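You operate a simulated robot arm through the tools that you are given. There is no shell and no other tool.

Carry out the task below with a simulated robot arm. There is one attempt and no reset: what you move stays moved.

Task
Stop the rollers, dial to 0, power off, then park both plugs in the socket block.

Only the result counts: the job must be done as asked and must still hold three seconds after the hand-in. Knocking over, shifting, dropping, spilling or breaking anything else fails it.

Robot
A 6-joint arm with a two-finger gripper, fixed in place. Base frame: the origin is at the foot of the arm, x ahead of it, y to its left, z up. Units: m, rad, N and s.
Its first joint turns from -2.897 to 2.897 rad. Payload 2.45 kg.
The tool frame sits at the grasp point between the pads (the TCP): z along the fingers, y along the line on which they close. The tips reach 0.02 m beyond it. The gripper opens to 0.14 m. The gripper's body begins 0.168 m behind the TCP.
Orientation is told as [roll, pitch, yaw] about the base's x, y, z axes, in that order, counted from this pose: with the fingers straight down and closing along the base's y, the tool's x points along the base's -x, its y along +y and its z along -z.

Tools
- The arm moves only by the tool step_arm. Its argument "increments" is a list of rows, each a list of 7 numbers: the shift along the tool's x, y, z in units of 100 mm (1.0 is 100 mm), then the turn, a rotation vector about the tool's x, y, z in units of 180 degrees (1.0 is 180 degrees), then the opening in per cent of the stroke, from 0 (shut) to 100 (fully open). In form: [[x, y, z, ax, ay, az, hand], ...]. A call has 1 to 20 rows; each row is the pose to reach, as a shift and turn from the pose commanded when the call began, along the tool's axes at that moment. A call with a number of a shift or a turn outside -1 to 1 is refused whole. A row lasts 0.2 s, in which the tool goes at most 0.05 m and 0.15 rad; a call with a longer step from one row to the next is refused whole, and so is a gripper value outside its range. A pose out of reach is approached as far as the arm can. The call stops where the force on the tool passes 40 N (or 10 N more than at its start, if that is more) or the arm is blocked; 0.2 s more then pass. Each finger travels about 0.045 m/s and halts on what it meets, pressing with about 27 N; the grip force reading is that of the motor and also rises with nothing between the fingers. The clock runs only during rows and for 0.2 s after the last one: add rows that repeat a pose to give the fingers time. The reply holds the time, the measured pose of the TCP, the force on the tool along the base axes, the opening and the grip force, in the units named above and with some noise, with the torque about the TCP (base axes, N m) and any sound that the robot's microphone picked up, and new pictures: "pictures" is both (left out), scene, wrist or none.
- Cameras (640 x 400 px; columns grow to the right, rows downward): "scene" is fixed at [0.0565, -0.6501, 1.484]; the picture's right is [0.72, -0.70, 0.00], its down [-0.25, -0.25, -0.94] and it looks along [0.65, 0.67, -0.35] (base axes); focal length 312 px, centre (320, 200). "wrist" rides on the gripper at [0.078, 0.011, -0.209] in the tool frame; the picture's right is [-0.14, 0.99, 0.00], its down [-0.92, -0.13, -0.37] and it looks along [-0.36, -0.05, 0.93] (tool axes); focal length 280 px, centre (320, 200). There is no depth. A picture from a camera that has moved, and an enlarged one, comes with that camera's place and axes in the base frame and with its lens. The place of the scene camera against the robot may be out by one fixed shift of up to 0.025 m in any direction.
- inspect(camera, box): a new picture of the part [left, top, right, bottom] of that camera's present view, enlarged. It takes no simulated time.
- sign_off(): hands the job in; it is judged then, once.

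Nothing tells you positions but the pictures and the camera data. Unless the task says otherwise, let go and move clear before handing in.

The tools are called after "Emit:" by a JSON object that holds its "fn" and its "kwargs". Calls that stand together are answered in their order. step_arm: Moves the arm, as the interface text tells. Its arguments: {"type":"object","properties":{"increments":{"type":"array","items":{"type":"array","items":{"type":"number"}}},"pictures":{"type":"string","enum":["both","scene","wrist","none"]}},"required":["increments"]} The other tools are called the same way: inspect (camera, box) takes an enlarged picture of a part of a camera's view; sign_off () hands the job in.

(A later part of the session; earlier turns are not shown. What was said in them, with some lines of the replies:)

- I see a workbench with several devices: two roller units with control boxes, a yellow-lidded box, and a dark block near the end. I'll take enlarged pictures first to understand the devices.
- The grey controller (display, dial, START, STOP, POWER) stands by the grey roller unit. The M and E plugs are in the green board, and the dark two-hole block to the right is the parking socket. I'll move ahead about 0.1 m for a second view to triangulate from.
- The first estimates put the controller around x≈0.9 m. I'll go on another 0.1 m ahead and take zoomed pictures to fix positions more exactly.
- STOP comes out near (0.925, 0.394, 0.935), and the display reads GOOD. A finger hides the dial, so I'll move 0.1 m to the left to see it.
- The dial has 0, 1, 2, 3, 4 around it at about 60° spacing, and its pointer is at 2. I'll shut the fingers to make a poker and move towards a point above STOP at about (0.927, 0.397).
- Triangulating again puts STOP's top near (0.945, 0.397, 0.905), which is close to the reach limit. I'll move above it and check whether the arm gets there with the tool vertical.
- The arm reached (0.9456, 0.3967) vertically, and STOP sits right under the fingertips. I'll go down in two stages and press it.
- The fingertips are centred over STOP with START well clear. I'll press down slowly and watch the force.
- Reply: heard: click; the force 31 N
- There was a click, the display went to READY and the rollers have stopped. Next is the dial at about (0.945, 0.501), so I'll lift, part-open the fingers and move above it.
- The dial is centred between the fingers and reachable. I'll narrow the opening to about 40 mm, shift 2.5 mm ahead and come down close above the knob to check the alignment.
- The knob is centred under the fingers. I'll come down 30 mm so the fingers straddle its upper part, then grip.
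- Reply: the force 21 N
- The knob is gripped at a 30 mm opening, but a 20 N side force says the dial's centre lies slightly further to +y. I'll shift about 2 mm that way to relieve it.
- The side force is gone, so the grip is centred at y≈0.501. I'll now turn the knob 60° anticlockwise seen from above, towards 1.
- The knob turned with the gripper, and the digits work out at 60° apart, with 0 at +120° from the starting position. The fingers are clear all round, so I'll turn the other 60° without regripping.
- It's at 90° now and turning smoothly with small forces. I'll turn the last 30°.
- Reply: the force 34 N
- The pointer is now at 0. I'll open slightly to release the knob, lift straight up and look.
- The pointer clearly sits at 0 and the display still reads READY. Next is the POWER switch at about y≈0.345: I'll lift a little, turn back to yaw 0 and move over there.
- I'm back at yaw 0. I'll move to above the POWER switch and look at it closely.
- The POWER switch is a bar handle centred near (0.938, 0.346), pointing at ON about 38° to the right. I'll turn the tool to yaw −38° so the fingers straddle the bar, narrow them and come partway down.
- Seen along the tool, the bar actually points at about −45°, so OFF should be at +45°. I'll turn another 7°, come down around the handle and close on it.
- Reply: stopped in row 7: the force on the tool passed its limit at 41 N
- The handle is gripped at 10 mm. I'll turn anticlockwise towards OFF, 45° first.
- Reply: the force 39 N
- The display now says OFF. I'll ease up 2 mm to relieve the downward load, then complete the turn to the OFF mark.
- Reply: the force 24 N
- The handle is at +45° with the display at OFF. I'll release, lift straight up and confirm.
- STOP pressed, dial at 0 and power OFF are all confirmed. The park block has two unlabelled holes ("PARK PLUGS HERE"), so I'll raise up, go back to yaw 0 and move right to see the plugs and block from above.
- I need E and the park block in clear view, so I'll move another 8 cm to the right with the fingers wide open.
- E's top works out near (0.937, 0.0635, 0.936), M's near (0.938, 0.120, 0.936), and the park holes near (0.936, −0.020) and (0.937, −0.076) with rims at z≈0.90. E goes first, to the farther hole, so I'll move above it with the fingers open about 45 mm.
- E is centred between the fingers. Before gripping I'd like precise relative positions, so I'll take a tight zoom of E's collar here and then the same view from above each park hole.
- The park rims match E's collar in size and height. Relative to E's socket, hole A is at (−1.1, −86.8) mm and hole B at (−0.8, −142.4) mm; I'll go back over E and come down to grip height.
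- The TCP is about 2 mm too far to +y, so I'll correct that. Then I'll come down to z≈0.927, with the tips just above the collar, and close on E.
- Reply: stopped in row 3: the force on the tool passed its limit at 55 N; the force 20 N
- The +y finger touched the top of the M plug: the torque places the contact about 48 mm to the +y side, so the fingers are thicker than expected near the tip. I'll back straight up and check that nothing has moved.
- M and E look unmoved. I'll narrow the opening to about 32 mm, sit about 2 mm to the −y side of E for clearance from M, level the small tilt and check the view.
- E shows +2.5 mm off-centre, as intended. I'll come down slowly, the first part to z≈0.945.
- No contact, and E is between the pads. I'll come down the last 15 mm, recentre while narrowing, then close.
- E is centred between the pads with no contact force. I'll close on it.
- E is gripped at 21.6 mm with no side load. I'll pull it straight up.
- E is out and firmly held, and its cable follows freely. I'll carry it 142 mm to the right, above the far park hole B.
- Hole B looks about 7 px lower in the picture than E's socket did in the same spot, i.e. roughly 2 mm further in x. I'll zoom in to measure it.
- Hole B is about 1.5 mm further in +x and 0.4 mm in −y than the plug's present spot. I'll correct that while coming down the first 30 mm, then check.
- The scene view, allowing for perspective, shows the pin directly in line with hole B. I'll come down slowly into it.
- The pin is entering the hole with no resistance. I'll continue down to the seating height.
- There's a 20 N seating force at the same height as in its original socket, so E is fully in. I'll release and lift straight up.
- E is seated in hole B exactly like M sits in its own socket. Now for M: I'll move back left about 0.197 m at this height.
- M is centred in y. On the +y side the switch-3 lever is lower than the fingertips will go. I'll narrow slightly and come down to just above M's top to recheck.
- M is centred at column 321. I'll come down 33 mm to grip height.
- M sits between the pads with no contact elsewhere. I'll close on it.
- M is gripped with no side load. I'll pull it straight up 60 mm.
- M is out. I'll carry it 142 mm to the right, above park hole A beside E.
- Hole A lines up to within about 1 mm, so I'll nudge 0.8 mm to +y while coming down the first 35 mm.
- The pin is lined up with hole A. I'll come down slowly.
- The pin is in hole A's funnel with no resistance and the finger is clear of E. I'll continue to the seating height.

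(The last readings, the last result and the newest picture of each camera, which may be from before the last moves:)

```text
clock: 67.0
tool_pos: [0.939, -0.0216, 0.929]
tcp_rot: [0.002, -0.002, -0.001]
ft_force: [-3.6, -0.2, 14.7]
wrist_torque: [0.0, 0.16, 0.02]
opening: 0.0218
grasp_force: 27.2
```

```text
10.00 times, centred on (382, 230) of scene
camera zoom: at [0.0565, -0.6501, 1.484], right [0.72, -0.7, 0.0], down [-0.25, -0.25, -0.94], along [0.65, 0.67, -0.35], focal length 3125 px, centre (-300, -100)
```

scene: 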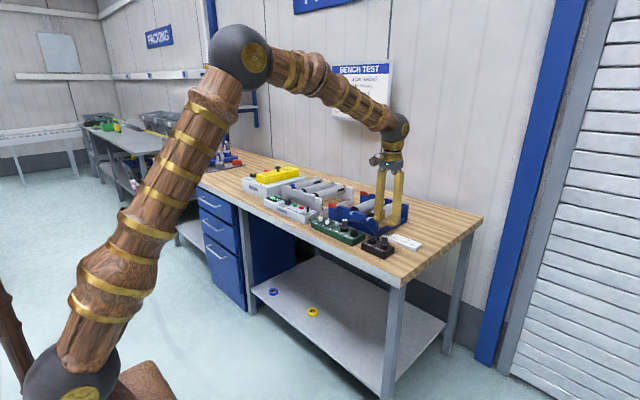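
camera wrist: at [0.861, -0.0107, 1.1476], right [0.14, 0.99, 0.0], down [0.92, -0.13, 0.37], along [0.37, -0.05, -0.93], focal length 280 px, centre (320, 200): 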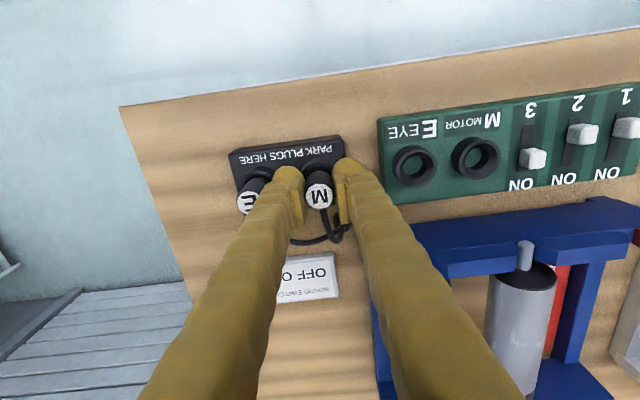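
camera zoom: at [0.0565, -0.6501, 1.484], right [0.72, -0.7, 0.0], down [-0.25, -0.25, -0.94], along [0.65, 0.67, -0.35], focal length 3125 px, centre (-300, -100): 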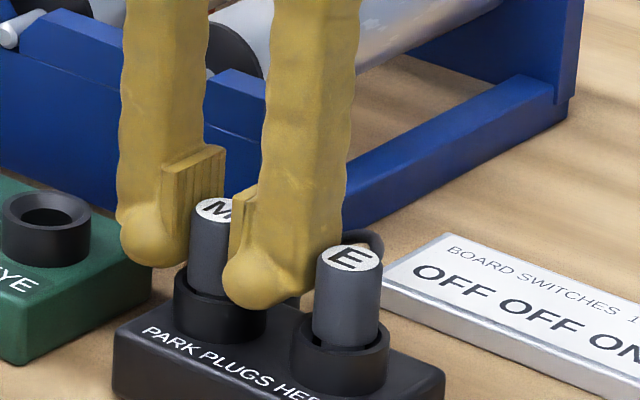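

There's a 15 N seating force at z = 0.929, so M is fully in. I'll open only slightly because E is close by, then lift straight up.

Emit:
{"fn": "step_arm", "kwargs": {"increments": [[0, 0, -0.01, 0, 0, 0, 19], [0, 0, -0.01, 0, 0, 0, 19], [0, 0, -0.01, 0, 0, 0, 19], [0, 0, -0.1, 0, 0, 0, 19], [0, 0, -0.3, 0, 0, 0, 19], [0, 0, -0.6, 0, 0, 0, 19], [0, 0, -0.9, 0, 0, 0, 19], [0, 0, -0.9, 0, 0, 0, 19]], "pictures": "both"}}

Emit:
{"fn": "inspect", "kwargs": {"camera": "scene", "box": [310, 195, 422, 265]}}

Emit:
{"fn": "inspect", "kwargs": {"camera": "wrist", "box": [240, 80, 480, 230]}}

```text
clock: 68.8
tool_pos: [0.9403, -0.0235, 1.0207]
tcp_rot: [0.001, -0.001, 0.0]
ft_force: [-0.3, -0.4, -0.3]
wrist_torque: [0.01, -0.03, 0.0]
opening: 0.0265
grasp_force: 0.1
camera wrist: at [0.8623, -0.0117, 1.2282], right [0.14, 0.99, 0.0], down [0.92, -0.13, 0.37], along [0.36, -0.05, -0.93], focal length 280 px, centre (320, 200)
```

scene: 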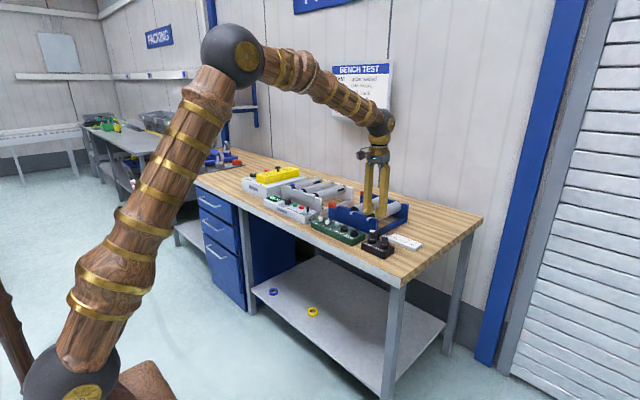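
wrist: 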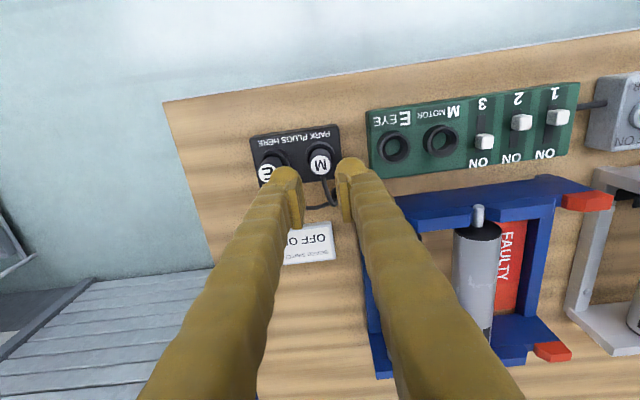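

```text
5.71 times, centred on (366, 230) of scene
camera zoom: at [0.0565, -0.6501, 1.484], right [0.72, -0.7, 0.0], down [-0.25, -0.25, -0.94], along [0.65, 0.67, -0.35], focal length 1786 px, centre (57, 29)
```

zoom: 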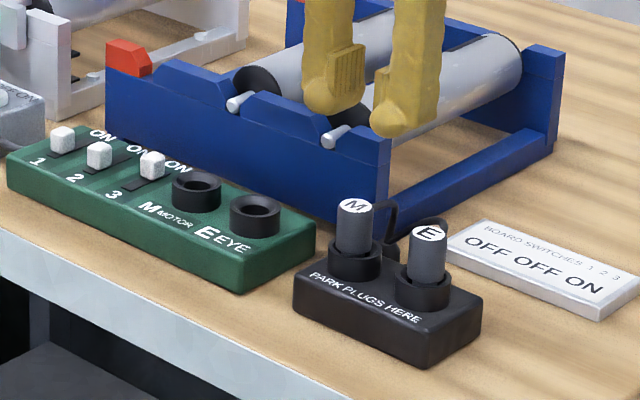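

```text
2.67 times, centred on (360, 155) of wrist
camera zoom: at [0.8623, -0.0117, 1.2282], right [0.14, 0.99, 0.0], down [0.92, -0.13, 0.37], along [0.36, -0.05, -0.93], focal length 748 px, centre (213, 320)
```

zoom: 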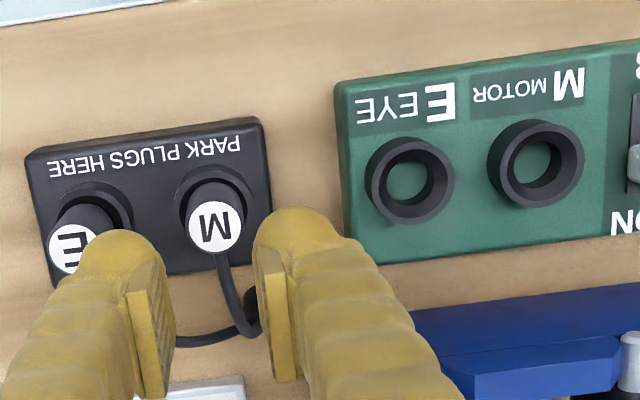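

Both plugs are parked and fully seated, and switches 1 to 3 look unchanged. I'll move well clear and check the controller once more.

Emit:
{"fn": "step_arm", "kwargs": {"increments": [[0, 0, -0.4, 0, 0, 0, 25], [0.2, 0, -0.8, 0, 0, 0, 40], [0.6, 0, -1.0, 0, 0, 0, 50], [1.0, 0, -1.0, 0, 0, 0, 50], [1.0, 0, -1.0, 0, 0, 0, 50]], "pictures": "both"}}

Emit:
{"fn": "step_arm", "kwargs": {"increments": [[0.4, 0.3, 0, 0, 0, 0, 50], [0.8, 0.6, 0, 0, 0, 0, 50], [1.0, 1.0, 0, 0, 0, 0, 50], [1.0, 1.0, 0, 0, 0, 0, 50], [1.0, 1.0, 0, 0, 0, 0, 50]], "pictures": "both"}}

Emit:
{"fn": "inspect", "kwargs": {"camera": "scene", "box": [230, 150, 440, 280]}}

Emit:
{"fn": "inspect", "kwargs": {"camera": "scene", "box": [255, 180, 345, 236]}}

Emit:
{"fn": "inspect", "kwargs": {"camera": "scene", "box": [310, 200, 422, 270]}}

```text
clock: 70.0
tool_pos: [0.8392, -0.0227, 1.1213]
tcp_rot: [0.003, -0.001, -0.001]
ft_force: [0.3, 0.1, 0.3]
wrist_torque: [0.02, 0.01, -0.01]
opening: 0.0701
grasp_force: 0.1
camera wrist: at [0.7615, -0.011, 1.3296], right [0.14, 0.99, 0.0], down [0.92, -0.13, 0.37], along [0.36, -0.05, -0.93], focal length 280 px, centre (320, 200)
```

scene: 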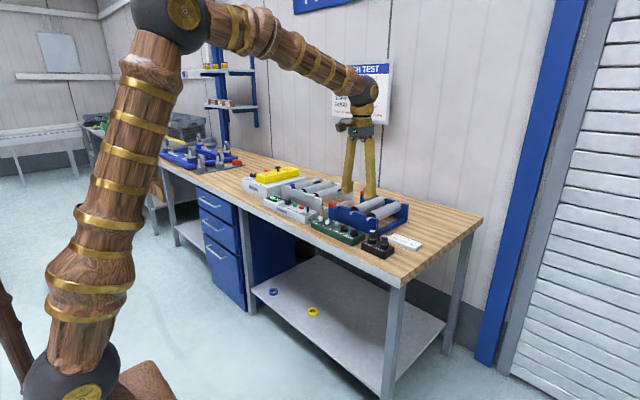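
wrist: 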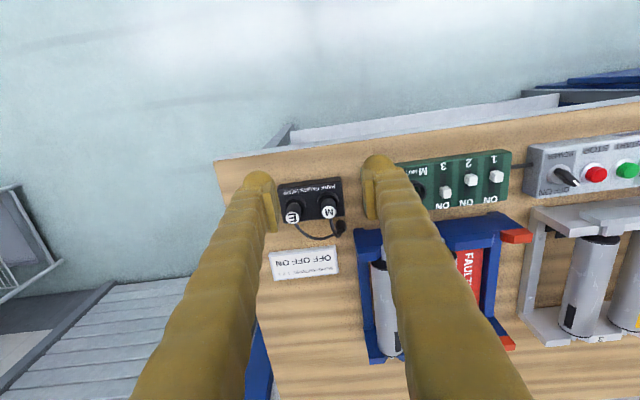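

```text
clock: 71.2
tool_pos: [0.7389, 0.0803, 1.118]
tcp_rot: [0.001, 0.001, -0.001]
ft_force: [0.2, -0.5, 0.2]
wrist_torque: [-0.01, -0.02, -0.02]
opening: 0.0702
grasp_force: 0.0
camera wrist: at [0.6617, 0.092, 1.3278], right [0.14, 0.99, 0.0], down [0.92, -0.13, 0.37], along [0.36, -0.05, -0.93], focal length 280 px, centre (320, 200)
```

scene: 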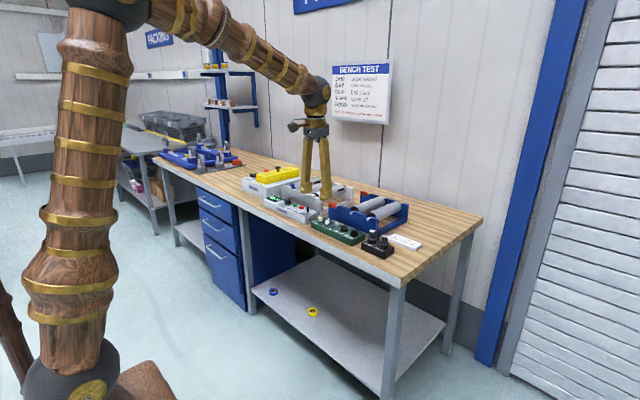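
wrist: 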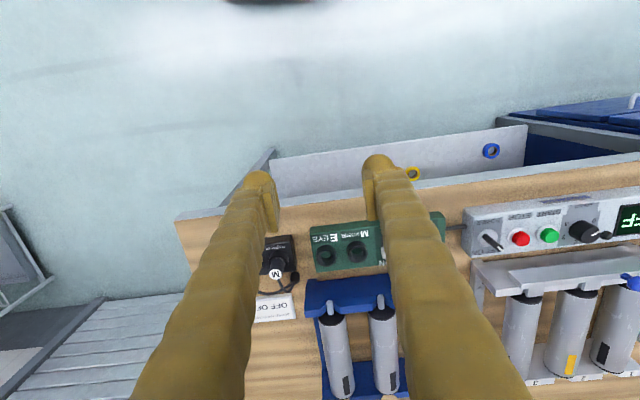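

```text
3.05 times, centred on (335, 215) of scene
camera zoom: at [0.0565, -0.6501, 1.484], right [0.72, -0.7, 0.0], down [-0.25, -0.25, -0.94], along [0.65, 0.67, -0.35], focal length 952 px, centre (274, 154)
```

zoom: 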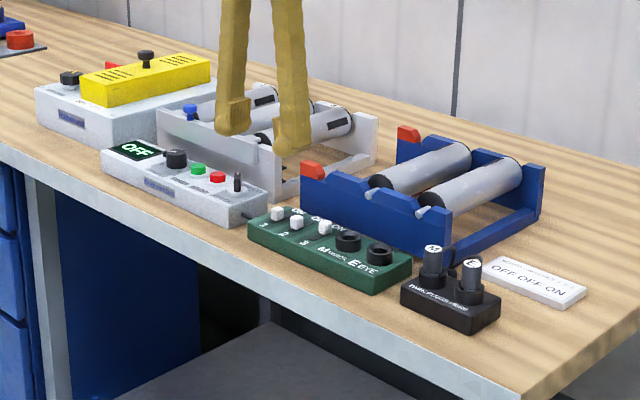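

```text
7.11 times, centred on (300, 208) of scene
camera zoom: at [0.0565, -0.6501, 1.484], right [0.72, -0.7, 0.0], down [-0.25, -0.25, -0.94], along [0.65, 0.67, -0.35], focal length 2222 px, centre (462, 143)
```

zoom: 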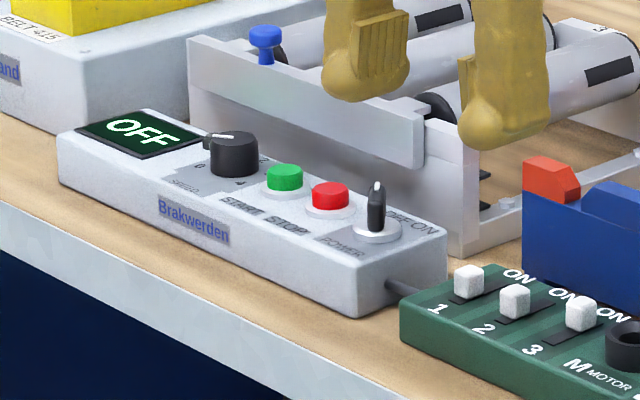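

```text
5.71 times, centred on (366, 235) of scene
camera zoom: at [0.0565, -0.6501, 1.484], right [0.72, -0.7, 0.0], down [-0.25, -0.25, -0.94], along [0.65, 0.67, -0.35], focal length 1786 px, centre (57, 0)
```

zoom: 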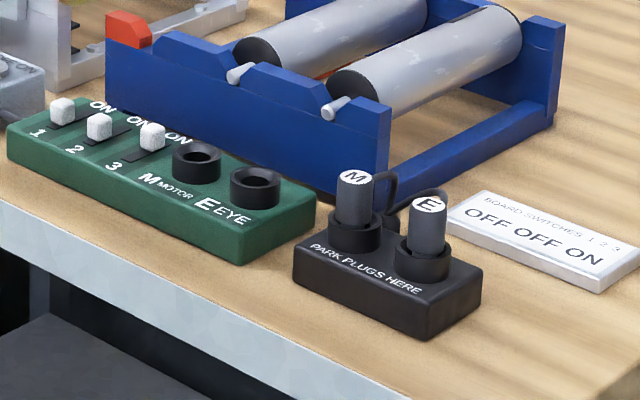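

Everything checks out: the rollers are stopped, the dial is at 0, POWER and the display are at OFF, and both plugs are seated in the park block. The switches and the other items on the bench look unmoved and the arm is clear, so I'm handing in.

Emit:
{"fn": "sign_off", "kwargs": {}}

```text
The job is handed in.
```

The job is done and handed in. The last pictures before hand-in showed the following:

- **Rollers:** I pressed STOP, heard the click, and the display changed to READY.
- **Dial:** the pointer is at 0.
- **Power:** the switch is at OFF and the display reads OFF.
- **Plugs:** both are fully seated in the park block. M is in the hole nearer the green board and E is in the farther one.

On my first try at gripping E, a finger pressed on top of the M plug, with the force reaching about 55 N before the arm stopped. I backed off and compared the views, and neither M, E nor the board had moved. I then gripped E with a narrower opening.

The three board switches are unchanged, nothing else on the bench looked moved, and the arm is clear.
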